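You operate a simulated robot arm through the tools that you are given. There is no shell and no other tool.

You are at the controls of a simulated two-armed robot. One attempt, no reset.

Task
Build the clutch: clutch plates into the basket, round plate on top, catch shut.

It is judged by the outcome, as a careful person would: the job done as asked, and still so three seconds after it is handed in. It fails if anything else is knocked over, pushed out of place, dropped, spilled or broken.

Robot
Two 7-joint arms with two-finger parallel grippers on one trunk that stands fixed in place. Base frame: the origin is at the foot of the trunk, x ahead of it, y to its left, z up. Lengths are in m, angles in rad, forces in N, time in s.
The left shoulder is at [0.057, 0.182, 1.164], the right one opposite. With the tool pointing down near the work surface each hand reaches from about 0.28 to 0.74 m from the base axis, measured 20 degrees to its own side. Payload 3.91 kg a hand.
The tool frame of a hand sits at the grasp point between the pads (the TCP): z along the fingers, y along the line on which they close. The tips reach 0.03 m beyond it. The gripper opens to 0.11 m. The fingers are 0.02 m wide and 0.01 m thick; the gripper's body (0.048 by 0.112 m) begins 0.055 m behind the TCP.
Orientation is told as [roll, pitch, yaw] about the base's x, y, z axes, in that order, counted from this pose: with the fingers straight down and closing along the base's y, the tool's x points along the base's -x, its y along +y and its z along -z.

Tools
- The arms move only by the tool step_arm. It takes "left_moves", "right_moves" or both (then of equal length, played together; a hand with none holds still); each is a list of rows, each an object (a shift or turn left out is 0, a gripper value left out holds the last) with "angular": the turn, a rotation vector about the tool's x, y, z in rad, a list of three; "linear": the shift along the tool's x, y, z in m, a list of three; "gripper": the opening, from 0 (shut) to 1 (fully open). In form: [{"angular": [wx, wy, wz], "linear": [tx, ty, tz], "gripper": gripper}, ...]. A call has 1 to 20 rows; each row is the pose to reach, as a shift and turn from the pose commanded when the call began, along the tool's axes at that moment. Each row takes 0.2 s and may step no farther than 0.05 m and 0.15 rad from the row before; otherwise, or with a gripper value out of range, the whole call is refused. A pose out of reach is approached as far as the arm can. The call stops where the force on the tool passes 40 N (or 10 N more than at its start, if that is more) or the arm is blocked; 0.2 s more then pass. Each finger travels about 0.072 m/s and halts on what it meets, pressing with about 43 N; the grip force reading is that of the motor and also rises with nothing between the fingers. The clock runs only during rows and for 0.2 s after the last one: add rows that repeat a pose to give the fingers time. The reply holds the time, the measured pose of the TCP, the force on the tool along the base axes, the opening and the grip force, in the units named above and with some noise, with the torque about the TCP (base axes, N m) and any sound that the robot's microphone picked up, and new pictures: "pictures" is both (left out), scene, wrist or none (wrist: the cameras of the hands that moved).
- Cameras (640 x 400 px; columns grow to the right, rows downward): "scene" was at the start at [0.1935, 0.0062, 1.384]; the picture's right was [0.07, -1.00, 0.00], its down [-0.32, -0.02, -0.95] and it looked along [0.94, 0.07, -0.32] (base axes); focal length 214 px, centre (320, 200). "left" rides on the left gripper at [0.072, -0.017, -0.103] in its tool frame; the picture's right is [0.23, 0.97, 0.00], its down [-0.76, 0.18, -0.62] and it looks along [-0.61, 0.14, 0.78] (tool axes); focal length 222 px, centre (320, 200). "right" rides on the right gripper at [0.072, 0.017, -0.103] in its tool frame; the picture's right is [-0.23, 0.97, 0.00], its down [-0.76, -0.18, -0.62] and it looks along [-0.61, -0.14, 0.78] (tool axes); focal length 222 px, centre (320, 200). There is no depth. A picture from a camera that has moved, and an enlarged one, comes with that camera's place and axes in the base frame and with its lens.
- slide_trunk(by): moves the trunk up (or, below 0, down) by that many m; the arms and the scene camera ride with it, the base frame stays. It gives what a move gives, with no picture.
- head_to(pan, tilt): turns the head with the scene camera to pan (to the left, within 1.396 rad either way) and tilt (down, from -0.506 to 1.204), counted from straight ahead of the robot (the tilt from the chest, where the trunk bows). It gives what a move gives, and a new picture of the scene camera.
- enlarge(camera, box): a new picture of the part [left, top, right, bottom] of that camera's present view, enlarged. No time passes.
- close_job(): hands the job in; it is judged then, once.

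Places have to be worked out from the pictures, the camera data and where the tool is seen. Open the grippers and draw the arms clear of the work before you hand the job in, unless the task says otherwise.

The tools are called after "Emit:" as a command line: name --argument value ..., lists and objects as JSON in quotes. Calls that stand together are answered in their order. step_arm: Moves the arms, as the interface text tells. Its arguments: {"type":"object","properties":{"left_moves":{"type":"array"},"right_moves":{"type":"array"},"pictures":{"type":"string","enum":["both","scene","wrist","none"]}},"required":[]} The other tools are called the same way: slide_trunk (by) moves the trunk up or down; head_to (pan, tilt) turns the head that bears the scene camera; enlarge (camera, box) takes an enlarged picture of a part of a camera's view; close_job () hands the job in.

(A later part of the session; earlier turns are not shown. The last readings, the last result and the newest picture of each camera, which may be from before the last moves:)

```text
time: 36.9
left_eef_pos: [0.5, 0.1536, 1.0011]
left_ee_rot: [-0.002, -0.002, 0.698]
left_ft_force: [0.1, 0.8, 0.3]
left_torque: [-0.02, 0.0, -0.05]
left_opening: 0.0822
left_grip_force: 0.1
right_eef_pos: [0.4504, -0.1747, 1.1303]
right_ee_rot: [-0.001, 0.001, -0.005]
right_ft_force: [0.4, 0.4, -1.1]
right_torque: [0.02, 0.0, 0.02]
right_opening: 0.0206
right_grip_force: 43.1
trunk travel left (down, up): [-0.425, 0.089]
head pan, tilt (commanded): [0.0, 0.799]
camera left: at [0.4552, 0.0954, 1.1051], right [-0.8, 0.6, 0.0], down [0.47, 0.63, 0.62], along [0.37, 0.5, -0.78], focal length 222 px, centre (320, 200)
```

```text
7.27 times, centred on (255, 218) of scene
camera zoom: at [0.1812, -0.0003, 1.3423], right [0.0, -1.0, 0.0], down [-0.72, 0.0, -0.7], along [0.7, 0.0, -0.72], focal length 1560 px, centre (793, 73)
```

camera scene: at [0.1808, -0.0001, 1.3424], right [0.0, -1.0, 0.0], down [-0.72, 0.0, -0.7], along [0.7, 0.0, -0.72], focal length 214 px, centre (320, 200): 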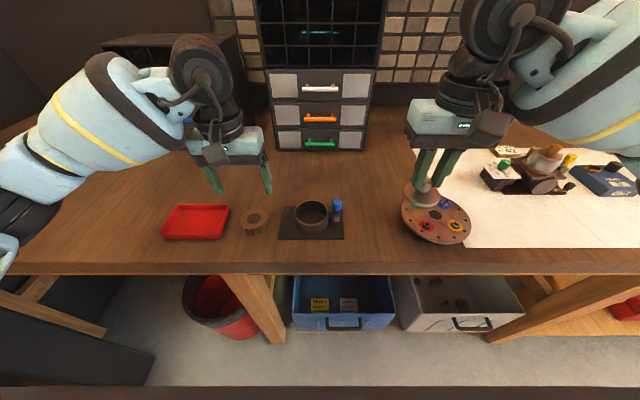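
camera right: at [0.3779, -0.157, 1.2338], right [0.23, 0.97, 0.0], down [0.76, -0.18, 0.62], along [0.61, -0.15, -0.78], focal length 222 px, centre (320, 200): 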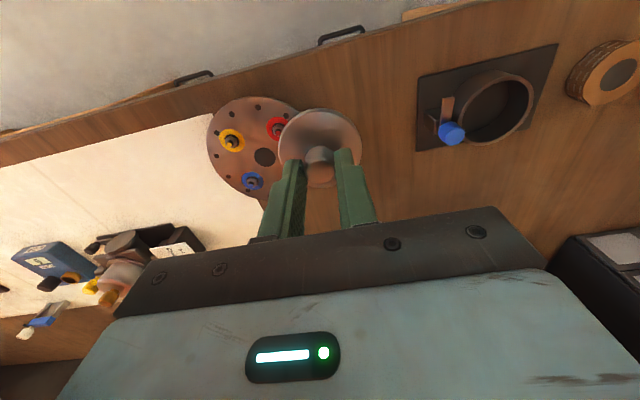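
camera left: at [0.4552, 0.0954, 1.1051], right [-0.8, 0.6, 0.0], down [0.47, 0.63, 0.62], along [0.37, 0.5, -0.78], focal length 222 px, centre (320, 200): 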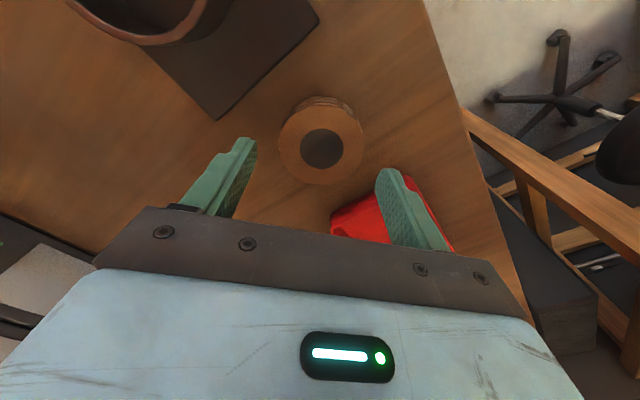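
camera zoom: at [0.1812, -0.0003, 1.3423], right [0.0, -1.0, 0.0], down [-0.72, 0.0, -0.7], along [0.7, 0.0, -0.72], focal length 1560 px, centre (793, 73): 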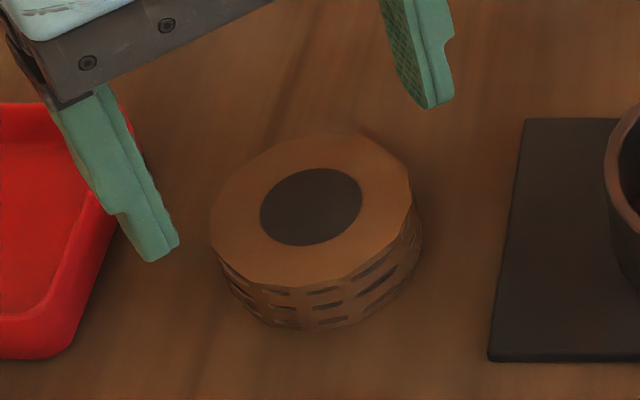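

Centre is within 1.5 mm and top z ≈ 0.951. I'll descend so the tips take the upper 10 mm of the stack, then close.

Emit:
step_arm --left_moves '[{"linear": [0, 0.0012, 0.015]}, {"linear": [0, 0.0012, 0.03]}, {"linear": [0, 0.0012, 0.03]}, {"linear": [0, 0.0012, 0.03], "gripper": 0.62}, {"linear": [0, 0.0012, 0.03], "gripper": 0.52}, {"linear": [0, 0.0012, 0.03], "gripper": 0.52}, {"linear": [0, 0.0012, 0.03], "gripper": 0.5}]' --pictures "wrist"

Emit:
enlarge --camera "left" --box '[210, 70, 430, 230]'

Emit:
enlarge --camera "scene" --box '[220, 190, 290, 245]'

```text
time: 38.5
left_eef_pos: [0.4975, 0.1564, 0.9707]
left_ee_rot: [-0.002, 0.002, 0.698]
left_ft_force: [0.3, 0.1, 0.1]
left_torque: [0.04, 0.06, 0.02]
left_opening: 0.0604
left_grip_force: 43.2
right_eef_pos: [0.4515, -0.1755, 1.1299]
right_ee_rot: [0.0, 0.002, -0.004]
right_ft_force: [0.4, 0.7, -0.9]
right_torque: [0.02, -0.04, 0.06]
right_opening: 0.0206
right_grip_force: 43.2
trunk travel left (down, up): [-0.425, 0.089]
head pan, tilt (commanded): [0.0, 0.799]
camera left: at [0.4528, 0.0982, 1.0744], right [-0.8, 0.6, 0.0], down [0.47, 0.63, 0.62], along [0.37, 0.5, -0.78], focal length 222 px, centre (320, 200)
```

left: 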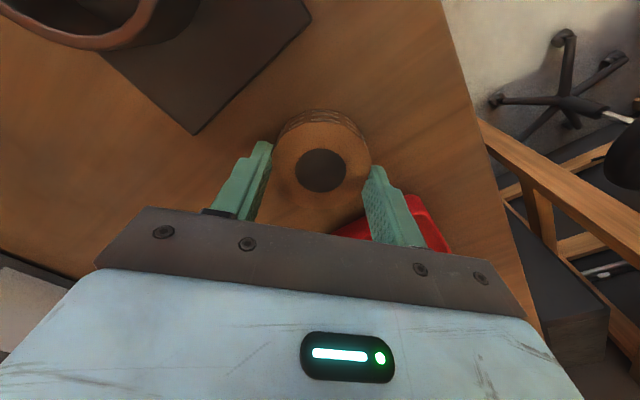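

```text
2.50 times, centred on (320, 150) of left
camera zoom: at [0.4528, 0.0982, 1.0744], right [-0.8, 0.6, 0.0], down [0.47, 0.63, 0.62], along [0.37, 0.5, -0.78], focal length 555 px, centre (320, 325)
```

zoom: 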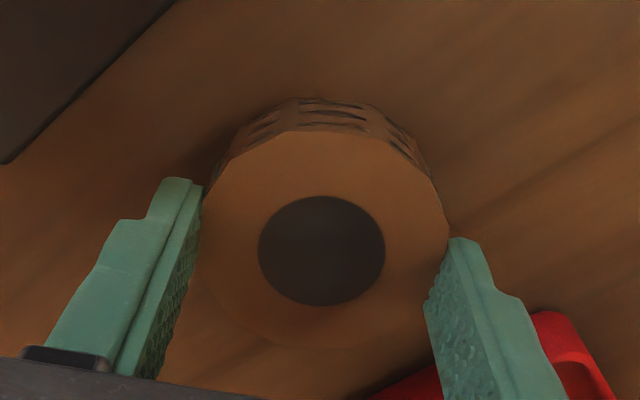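

```text
7.27 times, centred on (255, 218) of scene
camera zoom: at [0.1813, -0.0003, 1.3423], right [0.0, -1.0, 0.0], down [-0.72, 0.0, -0.7], along [0.7, 0.0, -0.72], focal length 1560 px, centre (793, 73)
```

zoom: 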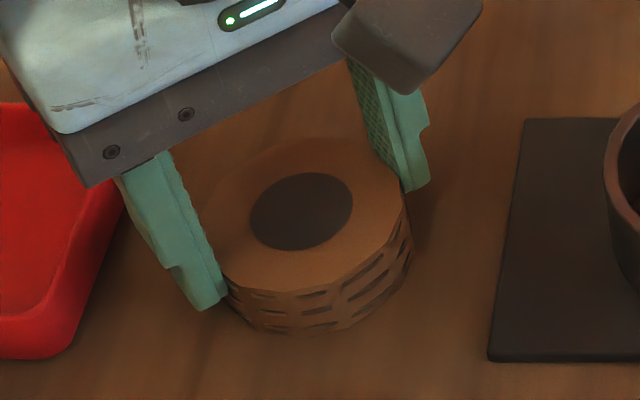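

Grip closed at 60 mm with the stack centred between the pads. I'll lift it to see whether the plates hold together.

Emit:
step_arm --left_moves '[{"linear": [0, 0, -0.01]}, {"linear": [0, 0, -0.025]}, {"linear": [0, 0, -0.04]}, {"linear": [0, 0, -0.04]}]' --pictures "both"

Emit:
enlarge --camera "scene" --box '[220, 180, 290, 235]'

```text
time: 39.5
left_eef_pos: [0.497, 0.1555, 1.0108]
left_ee_rot: [-0.001, 0.002, 0.698]
left_ft_force: [0.5, 0.4, -2.9]
left_torque: [0.0, 0.01, 0.0]
left_opening: 0.0604
left_grip_force: 42.6
right_eef_pos: [0.4508, -0.1744, 1.1299]
right_ee_rot: [0.001, -0.002, -0.007]
right_ft_force: [-0.9, -0.1, -1.2]
right_torque: [0.01, -0.02, 0.02]
right_opening: 0.0204
right_grip_force: 43.2
trunk travel left (down, up): [-0.425, 0.089]
head pan, tilt (commanded): [0.0, 0.799]
camera scene: at [0.1816, -0.0002, 1.3422], right [0.0, -1.0, 0.0], down [-0.72, 0.0, -0.7], along [0.7, 0.0, -0.72], focal length 214 px, centre (320, 200)
camera left: at [0.452, 0.0971, 1.1149], right [-0.8, 0.6, 0.0], down [0.47, 0.63, 0.62], along [0.37, 0.5, -0.78], focal length 222 px, centre (320, 200)
```

scene: 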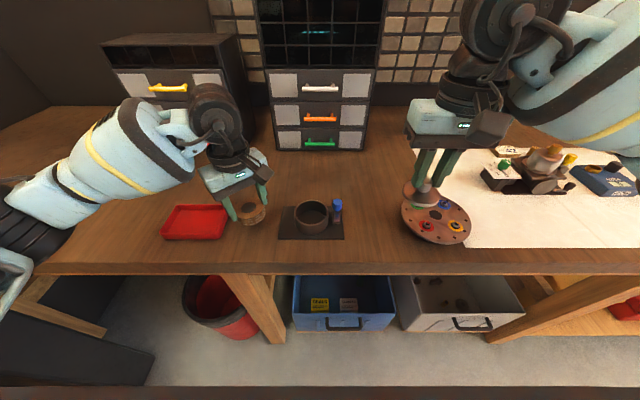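
left: 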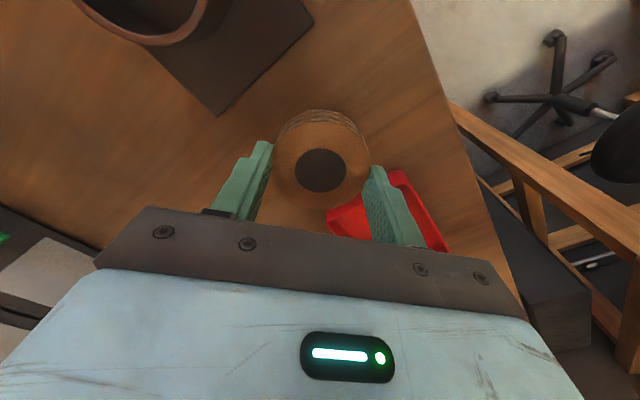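

```text
7.27 times, centred on (255, 208) of scene
camera zoom: at [0.1816, -0.0002, 1.3422], right [0.0, -1.0, 0.0], down [-0.72, 0.0, -0.7], along [0.7, 0.0, -0.72], focal length 1560 px, centre (793, 146)
```

zoom: 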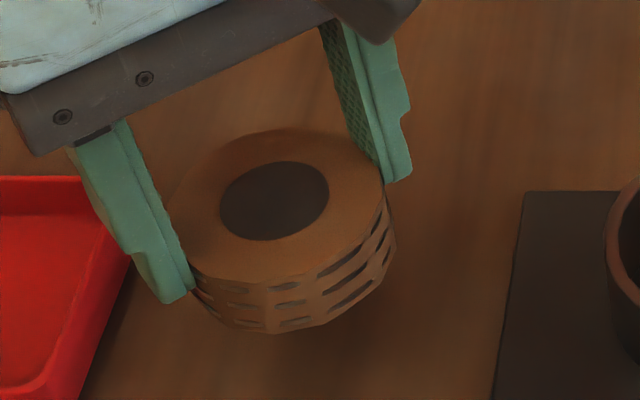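

The clutch pack lifts as one piece (~2.9 N). I'll raise it and carry it over the basket at a safe height.

Emit:
step_arm --left_moves '[{"linear": [0, 0, -0.03]}, {"linear": [0, 0, -0.045]}, {"linear": [0.02, -0.0272, -0.045]}, {"linear": [0.04, -0.0544, -0.045]}, {"linear": [0.06, -0.0815, -0.045]}, {"linear": [0.0801, -0.1087, -0.045]}, {"linear": [0.0801, -0.1087, -0.045]}]' --pictures "both"

Emit:
enlarge --camera "scene" --box '[276, 176, 346, 231]'

Emit:
enlarge --camera "left" --box '[200, 50, 440, 230]'

Emit:
enlarge --camera "right" --box '[400, 20, 580, 170]'

```text
time: 41.1
left_eef_pos: [0.5066, 0.021, 1.0527]
left_ee_rot: [-0.002, 0.001, 0.699]
left_ft_force: [-0.5, -0.3, -2.6]
left_torque: [0.02, 0.05, 0.02]
left_opening: 0.0605
left_grip_force: 42.0
right_eef_pos: [0.4503, -0.1745, 1.1296]
right_ee_rot: [-0.002, 0.0, -0.005]
right_ft_force: [0.8, 0.2, -2.6]
right_torque: [-0.02, 0.0, -0.02]
right_opening: 0.0204
right_grip_force: 42.8
trunk travel left (down, up): [-0.425, 0.089]
head pan, tilt (commanded): [0.0, 0.799]
camera scene: at [0.1815, 0.0004, 1.3423], right [0.0, -1.0, 0.0], down [-0.72, 0.0, -0.7], along [0.7, 0.0, -0.72], focal length 214 px, centre (320, 200)
camera left: at [0.4611, -0.0379, 1.1562], right [-0.8, 0.6, 0.0], down [0.47, 0.63, 0.62], along [0.37, 0.5, -0.78], focal length 222 px, centre (320, 200)
```

scene: 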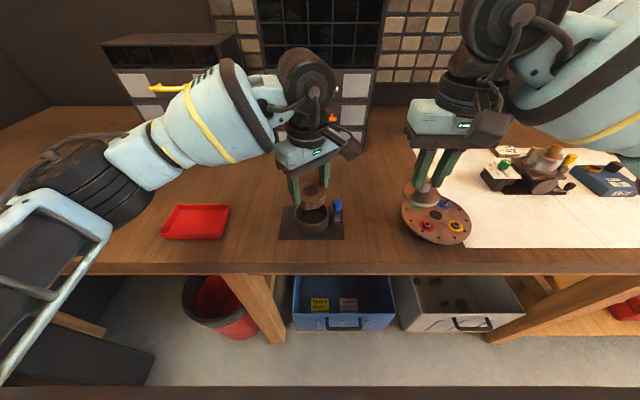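
left: 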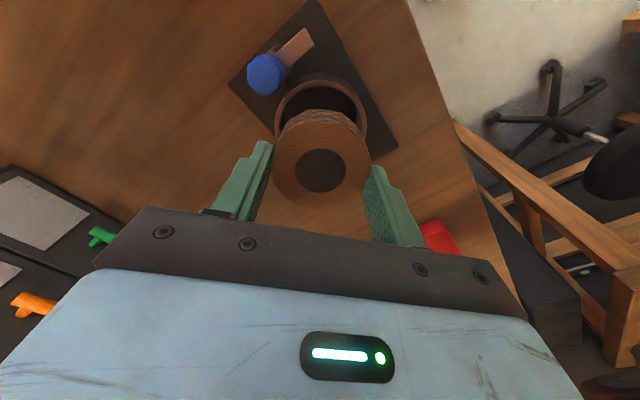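

```text
7.27 times, centred on (311, 204) of scene
camera zoom: at [0.1815, 0.0004, 1.3423], right [0.0, -1.0, 0.0], down [-0.72, 0.0, -0.7], along [0.7, 0.0, -0.72], focal length 1560 px, centre (386, 174)
```

zoom: 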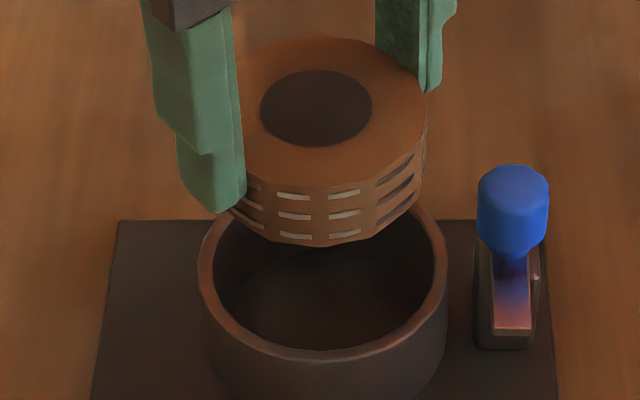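

```text
2.22 times, centred on (320, 140) of left
camera zoom: at [0.4611, -0.0379, 1.1562], right [-0.8, 0.6, 0.0], down [0.47, 0.63, 0.62], along [0.37, 0.5, -0.78], focal length 494 px, centre (320, 333)
```

zoom: 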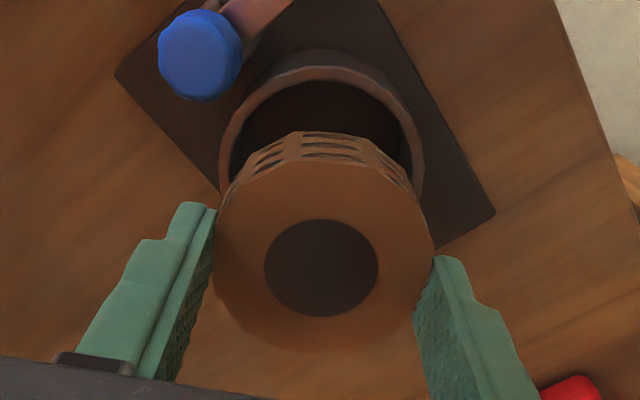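

```text
2.67 times, centred on (490, 95) of right
camera zoom: at [0.3781, -0.1567, 1.2338], right [0.23, 0.97, 0.0], down [0.76, -0.18, 0.62], along [0.61, -0.15, -0.78], focal length 592 px, centre (-133, 480)
```

zoom: 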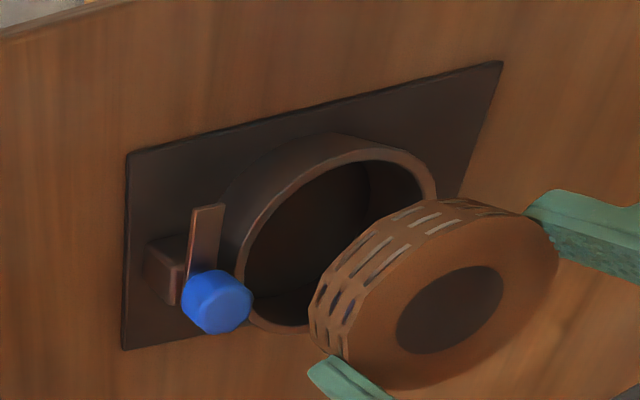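

Views from scene, left and right cameras agree that the pack is within ~1 mm of the basket axis. I'll lower it to just above the rim and look again.

Emit:
step_arm --left_moves '[{"linear": [0, 0, 0.012]}, {"linear": [0, 0, 0.024]}, {"linear": [0, 0, 0.034]}, {"linear": [0, 0, 0.034]}]' --pictures "none"

Emit:
enlarge --camera "scene" --box '[276, 176, 346, 231]'

Emit:
enlarge --camera "left" --box '[200, 50, 440, 230]'

Emit:
enlarge --camera "right" --box '[400, 20, 580, 170]'

```text
time: 42.1
left_eef_pos: [0.5063, 0.021, 1.0199]
left_ee_rot: [-0.002, 0.004, 0.699]
left_ft_force: [-0.2, 0.0, -3.3]
left_torque: [-0.01, -0.03, 0.0]
left_opening: 0.0604
left_grip_force: 43.2
right_eef_pos: [0.4508, -0.176, 1.1308]
right_ee_rot: [-0.002, 0.001, -0.006]
right_ft_force: [0.3, 0.4, -0.5]
right_torque: [-0.02, -0.01, 0.03]
right_opening: 0.0207
right_grip_force: 42.9
trunk travel left (down, up): [-0.425, 0.089]
head pan, tilt (commanded): [0.0, 0.799]
```

```text
7.27 times, centred on (311, 204) of scene
camera zoom: at [0.1814, -0.0004, 1.3423], right [0.0, -1.0, 0.0], down [-0.72, 0.0, -0.7], along [0.7, 0.0, -0.72], focal length 1560 px, centre (386, 174)
```

zoom: 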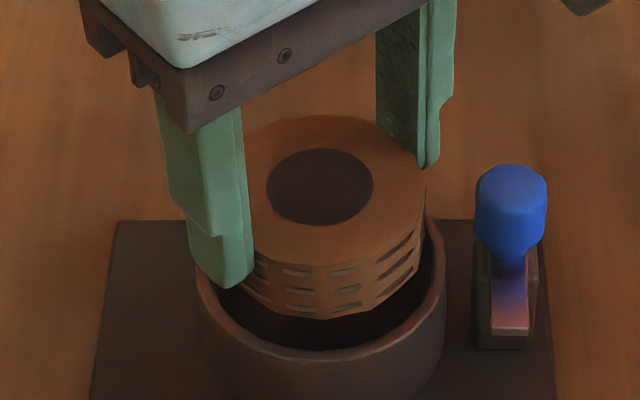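

```text
2.22 times, centred on (320, 140) of left
camera zoom: at [0.4613, -0.0386, 1.1238], right [-0.8, 0.6, 0.0], down [0.47, 0.63, 0.62], along [0.37, 0.5, -0.78], focal length 494 px, centre (320, 333)
```

zoom: 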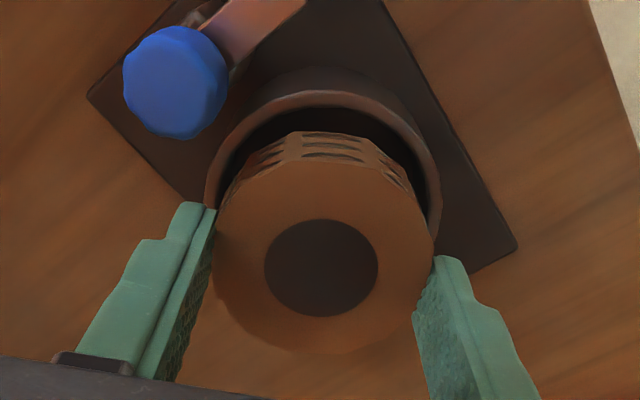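

```text
2.67 times, centred on (490, 95) of right
camera zoom: at [0.378, -0.1573, 1.2338], right [0.23, 0.97, 0.0], down [0.76, -0.18, 0.62], along [0.61, -0.15, -0.78], focal length 592 px, centre (-133, 480)
```

zoom: 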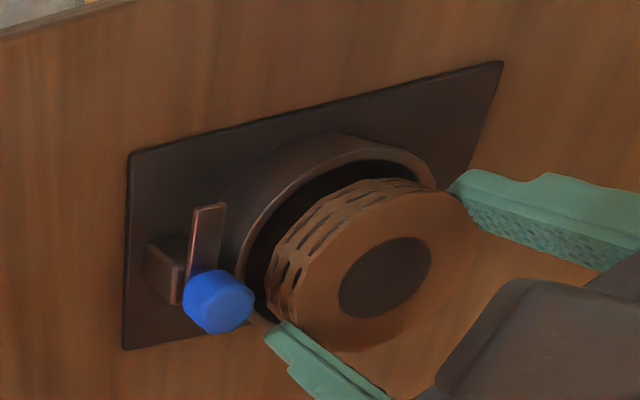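

Alignment still reads within 1 mm. I'll lower into the basket in small steps, watching the force.

Emit:
step_arm --left_moves '[{"linear": [-0.0003, 0.0008, 0.004]}, {"linear": [-0.0003, 0.0008, 0.008]}, {"linear": [-0.0003, 0.0008, 0.011]}, {"linear": [-0.0003, 0.0008, 0.014]}, {"linear": [-0.0003, 0.0008, 0.014]}]' --pictures "none"

Emit:
enlarge --camera "scene" --box '[276, 176, 346, 231]'

Emit:
enlarge --camera "left" --box '[200, 50, 440, 230]'

Emit:
enlarge --camera "right" --box '[400, 20, 580, 170]'

```text
time: 43.3
left_eef_pos: [0.5075, 0.0209, 1.0081]
left_ee_rot: [-0.001, 0.001, 0.696]
left_ft_force: [0.5, 0.0, -3.0]
left_torque: [0.01, -0.03, 0.04]
left_opening: 0.0604
left_grip_force: 43.5
right_eef_pos: [0.4499, -0.1751, 1.1309]
right_ee_rot: [0.0, 0.0, -0.004]
right_ft_force: [0.0, 0.2, -1.2]
right_torque: [-0.02, 0.02, -0.01]
right_opening: 0.0206
right_grip_force: 42.9
trunk travel left (down, up): [-0.425, 0.089]
head pan, tilt (commanded): [0.0, 0.799]
```

```text
7.27 times, centred on (311, 204) of scene
camera zoom: at [0.1815, -0.0003, 1.3423], right [0.0, -1.0, 0.0], down [-0.72, 0.0, -0.7], along [0.7, 0.0, -0.72], focal length 1560 px, centre (386, 174)
```

zoom: 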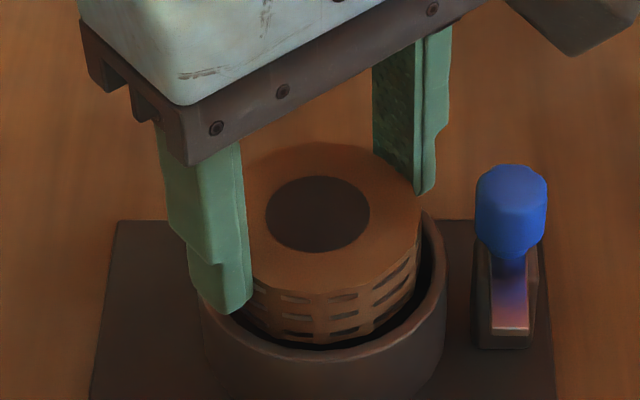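

```text
2.22 times, centred on (320, 140) of left
camera zoom: at [0.4616, -0.0374, 1.1115], right [-0.8, 0.6, 0.0], down [0.47, 0.63, 0.62], along [0.37, 0.5, -0.78], focal length 494 px, centre (320, 333)
```

zoom: 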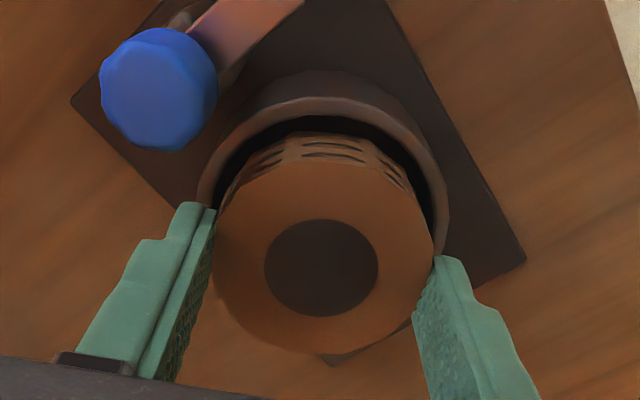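

```text
2.67 times, centred on (490, 95) of right
camera zoom: at [0.3781, -0.1573, 1.2337], right [0.23, 0.97, 0.0], down [0.76, -0.18, 0.62], along [0.61, -0.15, -0.78], focal length 592 px, centre (-133, 480)
```

zoom: 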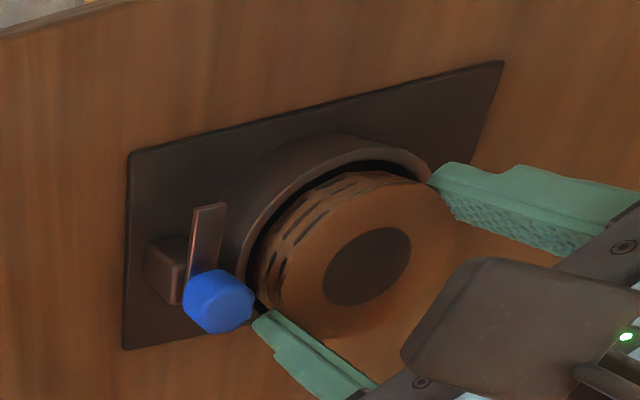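

The pack is entering with only its own weight on the wrist. I'll lower a few mm more until the tips are just above the rim.

Emit:
step_arm --left_moves '[{"linear": [0, 0.0005, 0.002]}, {"linear": [0, 0.0005, 0.004]}, {"linear": [0, 0.0005, 0.006]}, {"linear": [0, 0.0005, 0.006]}]' --pictures "none"

Emit:
enlarge --camera "scene" --box '[276, 176, 346, 231]'

Emit:
enlarge --camera "left" --box '[200, 50, 440, 230]'

```text
time: 44.3
left_eef_pos: [0.5061, 0.0207, 1.0005]
left_ee_rot: [-0.002, -0.001, 0.698]
left_ft_force: [0.6, -0.2, -2.9]
left_torque: [0.01, -0.03, 0.01]
left_opening: 0.0605
left_grip_force: 42.9
right_eef_pos: [0.4494, -0.1749, 1.1304]
right_ee_rot: [0.001, -0.002, -0.006]
right_ft_force: [-0.3, 1.0, -1.1]
right_torque: [0.0, 0.0, -0.02]
right_opening: 0.0205
right_grip_force: 43.0
trunk travel left (down, up): [-0.425, 0.089]
head pan, tilt (commanded): [0.0, 0.799]
```

```text
7.27 times, centred on (311, 204) of scene
camera zoom: at [0.1815, -0.0003, 1.3423], right [0.0, -1.0, 0.0], down [-0.72, 0.0, -0.7], along [0.7, 0.0, -0.72], focal length 1560 px, centre (386, 174)
```

zoom: 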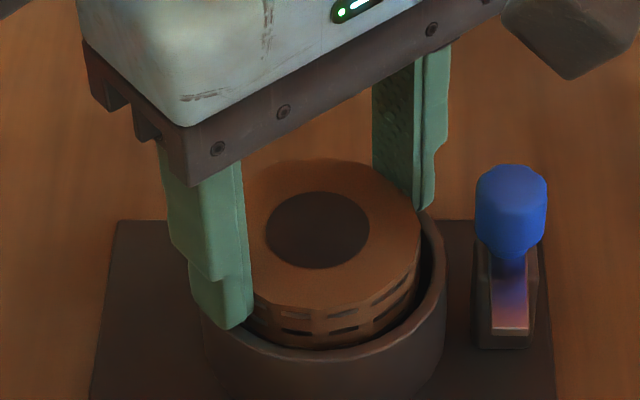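

```text
2.22 times, centred on (320, 140) of left
camera zoom: at [0.4611, -0.0373, 1.1049], right [-0.8, 0.6, 0.0], down [0.47, 0.63, 0.62], along [0.37, 0.5, -0.78], focal length 494 px, centre (320, 333)
```

zoom: 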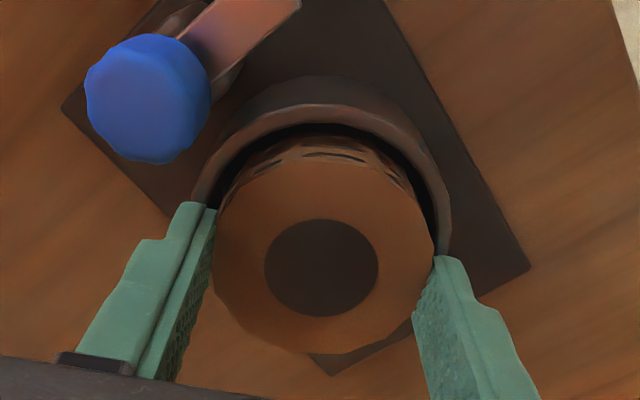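

The pack is about half inside and still hanging freely, so I'll release it here to settle to the floor of the basket.

Emit:
step_arm --left_moves '[{"gripper": 0.62}, {"gripper": 0.66}, {"gripper": 0.66}]' --pictures "none"

Emit:
enlarge --camera "scene" --box '[276, 176, 346, 231]'

Emit:
enlarge --camera "left" --box '[200, 50, 440, 230]'

Emit:
enlarge --camera "right" --box '[400, 20, 580, 170]'

```text
time: 45.1
left_eef_pos: [0.5058, 0.0205, 1.0008]
left_ee_rot: [-0.001, 0.001, 0.697]
left_ft_force: [-0.1, 0.4, -0.8]
left_torque: [-0.02, -0.02, 0.0]
left_opening: 0.0726
left_grip_force: 0.1
right_eef_pos: [0.4505, -0.1765, 1.1308]
right_ee_rot: [0.0, 0.001, -0.004]
right_ft_force: [-0.9, 0.2, -1.5]
right_torque: [-0.01, -0.02, -0.01]
right_opening: 0.0209
right_grip_force: 43.0
trunk travel left (down, up): [-0.425, 0.089]
head pan, tilt (commanded): [0.0, 0.799]
```

```text
7.27 times, centred on (311, 204) of scene
camera zoom: at [0.1812, -0.0003, 1.3423], right [0.0, -1.0, 0.0], down [-0.72, 0.0, -0.7], along [0.7, 0.0, -0.72], focal length 1560 px, centre (386, 174)
```

zoom: 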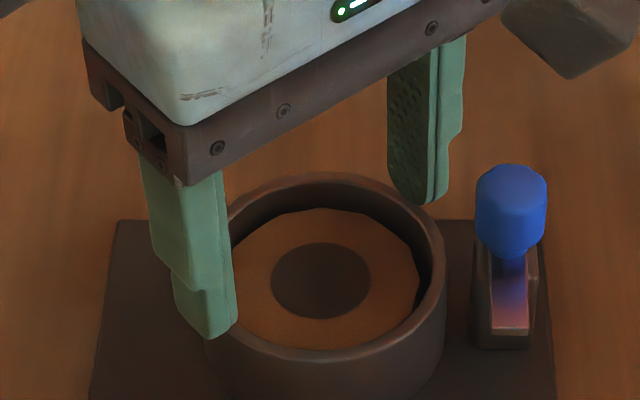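

```text
2.22 times, centred on (320, 140) of left
camera zoom: at [0.461, -0.0373, 1.1052], right [-0.8, 0.6, 0.0], down [0.47, 0.63, 0.62], along [0.37, 0.5, -0.78], focal length 494 px, centre (320, 333)
```

zoom: 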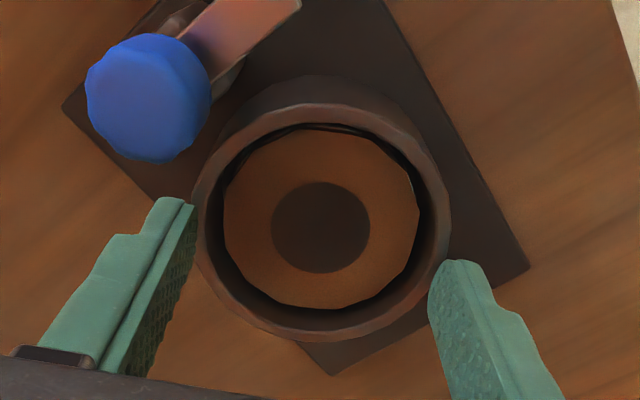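

```text
2.67 times, centred on (490, 95) of right
camera zoom: at [0.3778, -0.1573, 1.2338], right [0.23, 0.97, 0.0], down [0.76, -0.18, 0.62], along [0.61, -0.15, -0.78], focal length 592 px, centre (-133, 480)
```

zoom: 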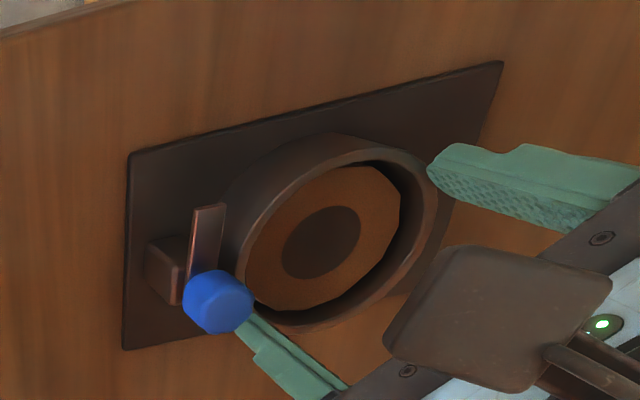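

The clutch pack now sits flat inside the basket, below the rim. I'll withdraw the left hand upward and out to the left.

Emit:
step_arm --left_moves '[{"linear": [0, 0, -0.02]}, {"linear": [0, 0, -0.06]}, {"linear": [0, 0, -0.1]}, {"linear": [-0.0204, 0.0373, -0.11]}, {"linear": [-0.0408, 0.0746, -0.12]}, {"linear": [-0.0612, 0.1119, -0.13]}, {"linear": [-0.0816, 0.1491, -0.14]}, {"linear": [-0.102, 0.1864, -0.15]}, {"linear": [-0.1224, 0.2237, -0.15]}, {"linear": [-0.1224, 0.2237, -0.15]}]' --pictures "both"

Emit:
enlarge --camera "scene" --box '[276, 186, 346, 241]'

Emit:
enlarge --camera "scene" --box '[390, 140, 490, 215]'

Emit:
enlarge --camera "right" --box '[230, 80, 410, 220]'

```text
time: 47.3
left_eef_pos: [0.4554, 0.272, 1.1486]
left_ee_rot: [0.0, 0.0, 0.699]
left_ft_force: [-0.7, -0.6, 0.1]
left_torque: [0.02, 0.0, 0.03]
left_opening: 0.0727
left_grip_force: 0.0
right_eef_pos: [0.45, -0.1762, 1.1291]
right_ee_rot: [0.001, 0.001, -0.005]
right_ft_force: [-0.5, -0.8, -1.3]
right_torque: [0.0, 0.0, -0.02]
right_opening: 0.0207
right_grip_force: 43.2
trunk travel left (down, up): [-0.425, 0.089]
head pan, tilt (commanded): [0.0, 0.799]
camera scene: at [0.1816, -0.0012, 1.3422], right [0.0, -1.0, 0.0], down [-0.72, 0.0, -0.7], along [0.7, 0.0, -0.72], focal length 214 px, centre (320, 200)
camera left: at [0.4105, 0.2129, 1.2516], right [-0.8, 0.6, 0.0], down [0.47, 0.63, 0.62], along [0.37, 0.5, -0.78], focal length 222 px, centre (320, 200)
```

scene: 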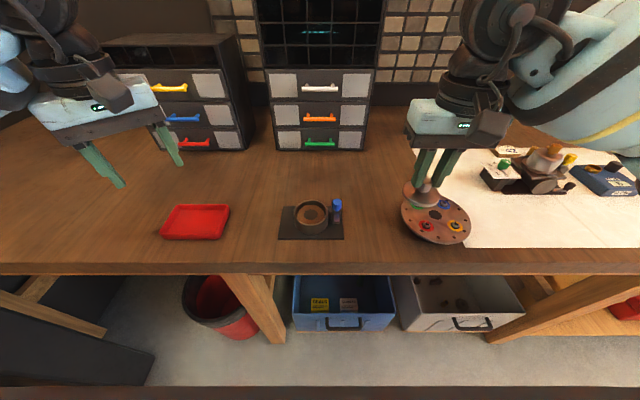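
left: 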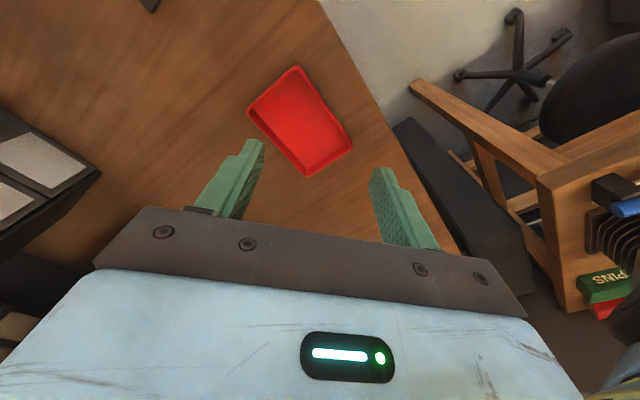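

```text
7.27 times, centred on (311, 214) of scene
camera zoom: at [0.1816, -0.0012, 1.3422], right [0.0, -1.0, 0.0], down [-0.72, 0.0, -0.7], along [0.7, 0.0, -0.72], focal length 1560 px, centre (386, 102)
```

zoom: 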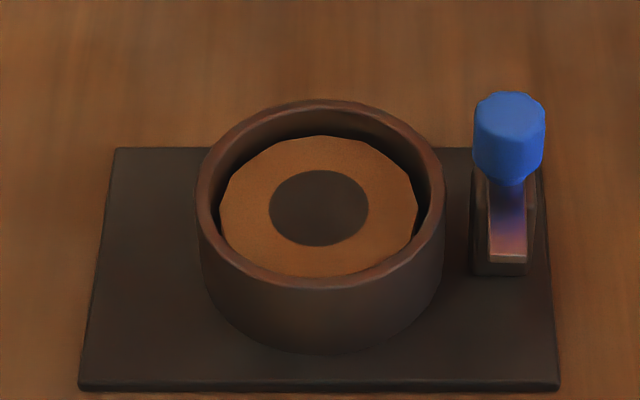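

```text
5.33 times, centred on (440, 178) of scene
camera zoom: at [0.1816, -0.0012, 1.3422], right [0.0, -1.0, 0.0], down [-0.72, 0.0, -0.7], along [0.7, 0.0, -0.72], focal length 1144 px, centre (-320, 320)
```

zoom: 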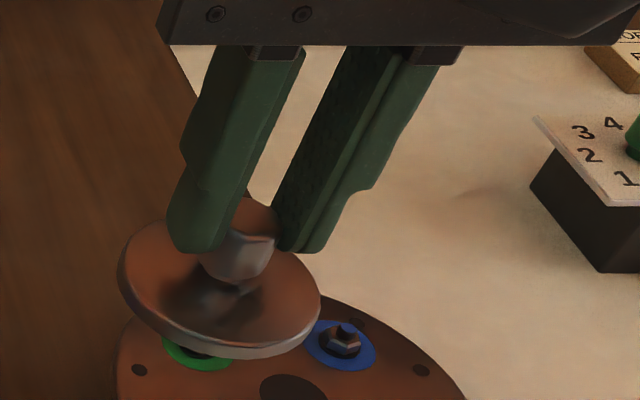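

```text
2.86 times, centred on (320, 150) of right
camera zoom: at [0.3782, -0.158, 1.2336], right [0.23, 0.97, 0.0], down [0.76, -0.18, 0.62], along [0.61, -0.14, -0.78], focal length 635 px, centre (320, 343)
```

zoom: 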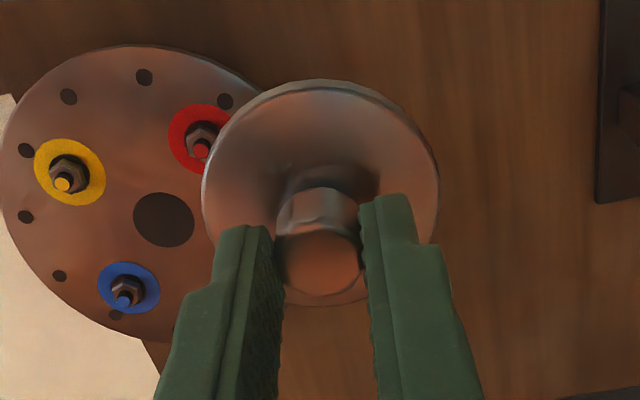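

The pack's top sits ~8 mm below the rim. Now I'll carry the round plate back over the basket with the right hand.

Emit:
step_arm --right_moves '[{"linear": [-0.0108, 0.0392, 0]}, {"linear": [-0.0217, 0.0784, 0]}, {"linear": [-0.0325, 0.1176, 0]}, {"linear": [-0.0434, 0.1568, 0]}, {"linear": [-0.0542, 0.196, 0]}, {"linear": [-0.0542, 0.196, 0.035]}, {"linear": [-0.0542, 0.196, 0.07]}, {"linear": [-0.0542, 0.196, 0.07]}]' --pictures "wrist"

Emit:
enlarge --camera "scene" --box '[276, 176, 346, 231]'

Emit:
enlarge --camera "right" --box '[210, 50, 430, 220]'

```text
time: 49.1
left_eef_pos: [0.4557, 0.2723, 1.1474]
left_ee_rot: [-0.002, 0.0, 0.697]
left_ft_force: [0.0, 0.4, -0.1]
left_torque: [-0.02, 0.01, 0.0]
left_opening: 0.0726
left_grip_force: 0.1
right_eef_pos: [0.5033, 0.0181, 1.059]
right_ee_rot: [0.0, -0.002, -0.005]
right_ft_force: [0.0, 1.1, -0.6]
right_torque: [0.0, 0.03, 0.01]
right_opening: 0.0207
right_grip_force: 43.0
trunk travel left (down, up): [-0.425, 0.089]
head pan, tilt (commanded): [0.0, 0.799]
camera right: at [0.4309, 0.0358, 1.1623], right [0.23, 0.97, 0.0], down [0.76, -0.18, 0.62], along [0.61, -0.14, -0.78], focal length 222 px, centre (320, 200)
```

right: 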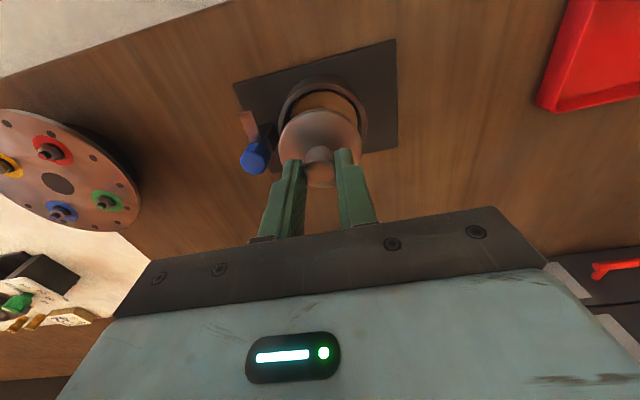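

```text
7.27 times, centred on (311, 204) of scene
camera zoom: at [0.1811, -0.0005, 1.3424], right [0.0, -1.0, 0.0], down [-0.72, 0.0, -0.7], along [0.7, 0.0, -0.72], focal length 1560 px, centre (386, 174)
```

zoom: 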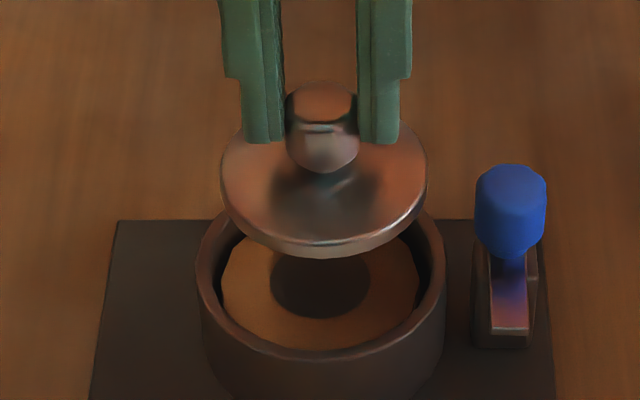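

```text
2.35 times, centred on (320, 135) of right
camera zoom: at [0.4309, 0.0358, 1.1623], right [0.23, 0.97, 0.0], down [0.76, -0.18, 0.62], along [0.61, -0.14, -0.78], focal length 523 px, centre (320, 353)
```

zoom: 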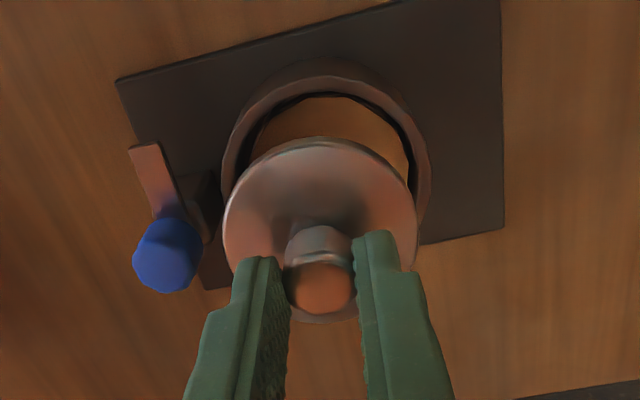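

The plate needs about +2 mm in y and +1 mm in x. I'll correct and lower to just above the rim.

Emit:
step_arm --right_moves '[{"linear": [-0.0008, 0.002, 0.01]}, {"linear": [-0.0008, 0.002, 0.022]}, {"linear": [-0.0008, 0.002, 0.033]}, {"linear": [-0.0008, 0.002, 0.033]}]' --pictures "none"

Emit:
enlarge --camera "scene" --box '[276, 176, 346, 231]'

Emit:
enlarge --camera "right" --box '[210, 50, 430, 220]'

Emit:
enlarge --camera "scene" --box '[292, 192, 332, 222]'

```text
time: 50.1
left_eef_pos: [0.4558, 0.2719, 1.1475]
left_ee_rot: [-0.001, 0.001, 0.698]
left_ft_force: [0.2, 0.0, 0.4]
left_torque: [0.01, -0.03, 0.02]
left_opening: 0.0724
left_grip_force: 0.0
right_eef_pos: [0.5052, 0.0204, 1.0257]
right_ee_rot: [0.0, -0.002, -0.006]
right_ft_force: [0.4, 0.7, -1.4]
right_torque: [0.02, -0.05, 0.01]
right_opening: 0.0207
right_grip_force: 42.5
trunk travel left (down, up): [-0.425, 0.089]
head pan, tilt (commanded): [0.0, 0.799]
```

```text
7.27 times, centred on (311, 204) of scene
camera zoom: at [0.1812, -0.0003, 1.3423], right [0.0, -1.0, 0.0], down [-0.72, 0.0, -0.7], along [0.7, 0.0, -0.72], focal length 1560 px, centre (386, 174)
```

zoom: 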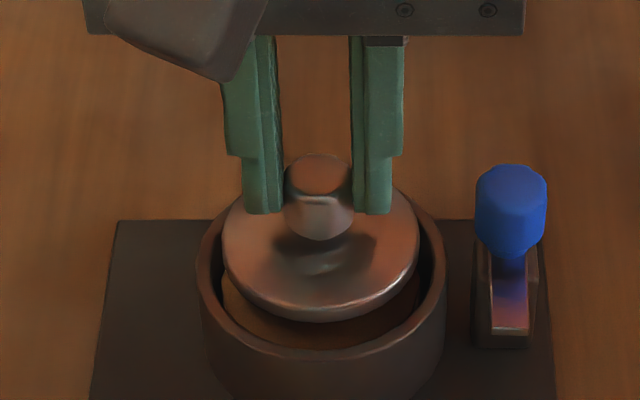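

```text
2.35 times, centred on (320, 135) of right
camera zoom: at [0.434, 0.038, 1.1296], right [0.23, 0.97, 0.0], down [0.76, -0.18, 0.62], along [0.61, -0.14, -0.78], focal length 523 px, centre (320, 353)
```

zoom: 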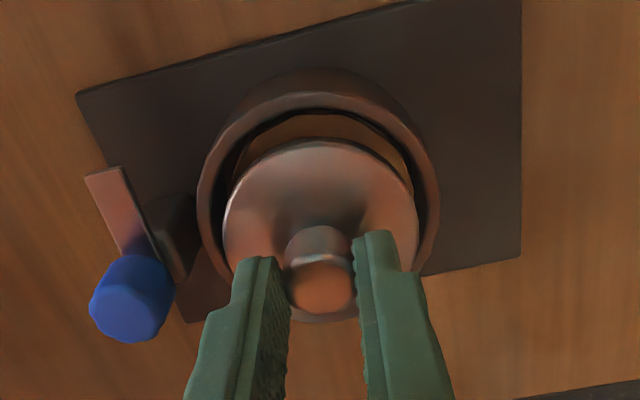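

```text
13.33 times, centred on (312, 207) of scene
camera zoom: at [0.1812, -0.0003, 1.3423], right [0.0, -1.0, 0.0], down [-0.72, 0.0, -0.7], along [0.7, 0.0, -0.72], focal length 2860 px, centre (427, 107)
```

zoom: 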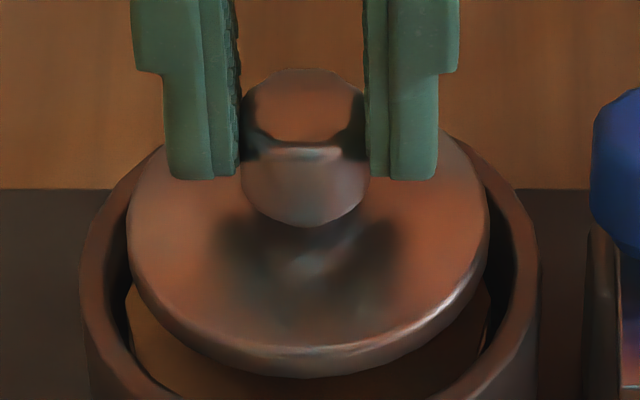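

Centred within about a millimetre. I'll lower in small steps until it touches the pack.

Emit:
step_arm --right_moves '[{"linear": [0.0008, 0, 0.003]}, {"linear": [0.0008, 0, 0.006]}, {"linear": [0.0008, 0, 0.009]}, {"linear": [0.0008, 0, 0.011]}, {"linear": [0.0008, 0, 0.011]}]' --pictures "none"

Emit:
enlarge --camera "scene" --box '[276, 176, 346, 231]'

Emit:
enlarge --camera "right" --box '[210, 50, 430, 220]'

```text
time: 51.3
left_eef_pos: [0.4563, 0.2725, 1.148]
left_ee_rot: [-0.001, 0.003, 0.699]
left_ft_force: [-0.9, -0.3, 0.4]
left_torque: [0.0, 0.04, -0.01]
left_opening: 0.0727
left_grip_force: 0.0
right_eef_pos: [0.5046, 0.0197, 1.0152]
right_ee_rot: [0.001, 0.0, -0.005]
right_ft_force: [1.1, 0.3, -1.6]
right_torque: [0.04, -0.05, -0.03]
right_opening: 0.0209
right_grip_force: 43.2
trunk travel left (down, up): [-0.425, 0.089]
head pan, tilt (commanded): [0.0, 0.799]
```

```text
7.27 times, centred on (311, 204) of scene
camera zoom: at [0.1813, -0.0003, 1.3423], right [0.0, -1.0, 0.0], down [-0.72, 0.0, -0.7], along [0.7, 0.0, -0.72], focal length 1560 px, centre (386, 174)
```

zoom: 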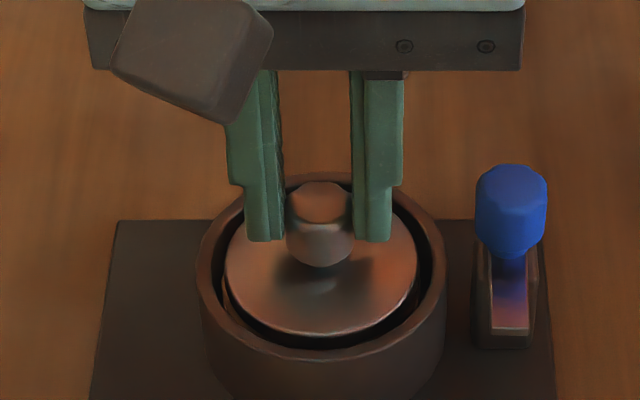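

```text
2.35 times, centred on (320, 135) of right
camera zoom: at [0.4327, 0.0381, 1.1188], right [0.23, 0.97, 0.0], down [0.76, -0.18, 0.62], along [0.61, -0.15, -0.78], focal length 523 px, centre (320, 353)
```

zoom: 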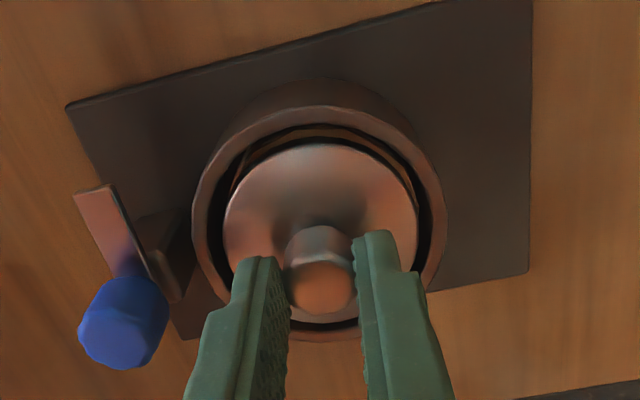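

The plate has passed the rim inside the basket with no contact force. I'll keep lowering in 1 mm steps until the force shows it touching the pack.

Emit:
step_arm --right_moves '[{"linear": [0.0, 0, 0.0015]}, {"linear": [0.0, 0, 0.003]}, {"linear": [0.0, 0, 0.004]}, {"linear": [0.0, 0, 0.004]}]' --pictures "none"

Emit:
enlarge --camera "scene" --box '[276, 176, 346, 231]'

```text
time: 52.3
left_eef_pos: [0.4559, 0.2716, 1.148]
left_ee_rot: [-0.002, 0.001, 0.699]
left_ft_force: [-0.4, -0.4, -0.1]
left_torque: [-0.02, -0.01, 0.02]
left_opening: 0.0728
left_grip_force: 0.1
right_eef_pos: [0.5047, 0.0214, 1.0138]
right_ee_rot: [0.0, -0.003, -0.005]
right_ft_force: [2.1, -3.0, 10.4]
right_torque: [-0.19, 0.02, -0.02]
right_opening: 0.0208
right_grip_force: 42.5
trunk travel left (down, up): [-0.425, 0.089]
head pan, tilt (commanded): [0.0, 0.799]
```

```text
7.27 times, centred on (311, 204) of scene
camera zoom: at [0.1807, -0.0007, 1.3425], right [0.0, -1.0, 0.0], down [-0.72, 0.0, -0.7], along [0.7, 0.0, -0.72], focal length 1560 px, centre (386, 174)
```

zoom: 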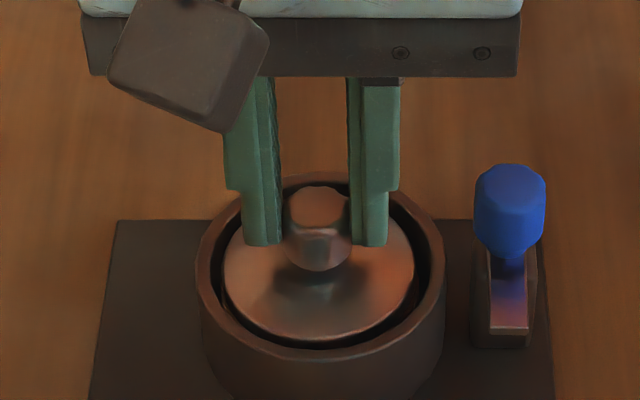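

Contact shows +10 N at the expected height, so the plate rests on the pack. I'll ease up slightly, open the fingers and lift off the knob.

Emit:
step_arm --right_moves '[{"linear": [0, 0, -0.002]}, {"linear": [0, 0, -0.002], "gripper": 0.25}, {"linear": [0, 0, -0.002], "gripper": 0.35}, {"linear": [0, 0, -0.002], "gripper": 0.35}, {"linear": [0, 0, -0.03], "gripper": 0.35}, {"linear": [0, 0, -0.07], "gripper": 0.45}, {"linear": [0, 0, -0.07], "gripper": 0.45}]' --pictures "wrist"

Emit:
enlarge --camera "scene" --box '[276, 176, 346, 231]'

Emit:
enlarge --camera "right" --box '[210, 50, 430, 220]'

```text
time: 53.9
left_eef_pos: [0.4562, 0.2713, 1.1484]
left_ee_rot: [-0.001, 0.002, 0.699]
left_ft_force: [0.0, -0.9, -0.1]
left_torque: [0.02, 0.0, 0.01]
left_opening: 0.0727
left_grip_force: 0.0
right_eef_pos: [0.5053, 0.0234, 1.0814]
right_ee_rot: [0.0, 0.001, -0.005]
right_ft_force: [0.0, -0.8, -0.4]
right_torque: [0.02, 0.0, 0.0]
right_opening: 0.0495
right_grip_force: 0.0
trunk travel left (down, up): [-0.425, 0.089]
head pan, tilt (commanded): [0.0, 0.799]
camera right: at [0.4342, 0.0416, 1.1852], right [0.23, 0.97, 0.0], down [0.76, -0.18, 0.62], along [0.61, -0.14, -0.78], focal length 222 px, centre (320, 200)
```

right: 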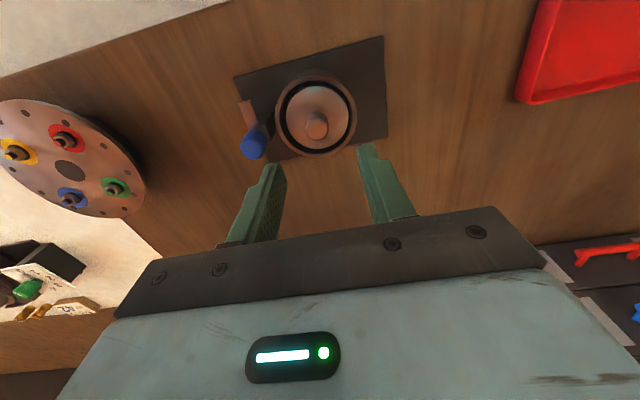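

```text
7.27 times, centred on (311, 204) of scene
camera zoom: at [0.1815, -0.0004, 1.3422], right [0.0, -1.0, 0.0], down [-0.72, 0.0, -0.7], along [0.7, 0.0, -0.72], focal length 1560 px, centre (386, 174)
```

zoom: 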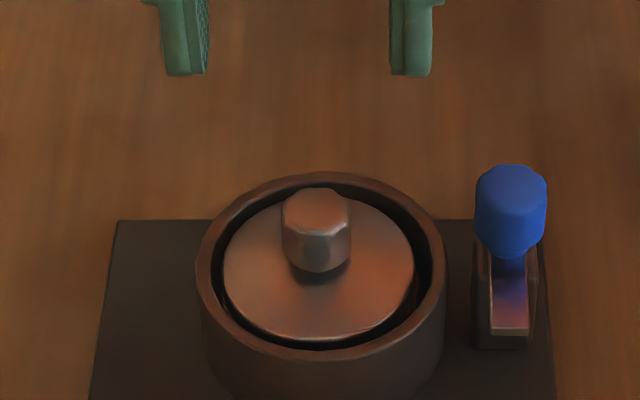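

```text
2.35 times, centred on (320, 135) of right
camera zoom: at [0.4342, 0.0416, 1.1852], right [0.23, 0.97, 0.0], down [0.76, -0.18, 0.62], along [0.61, -0.14, -0.78], focal length 523 px, centre (320, 353)
```

zoom: 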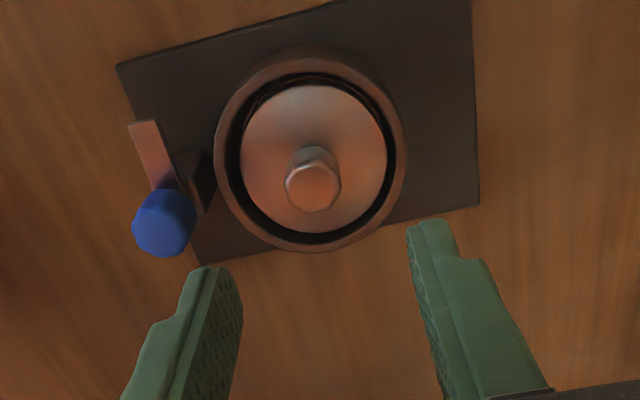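

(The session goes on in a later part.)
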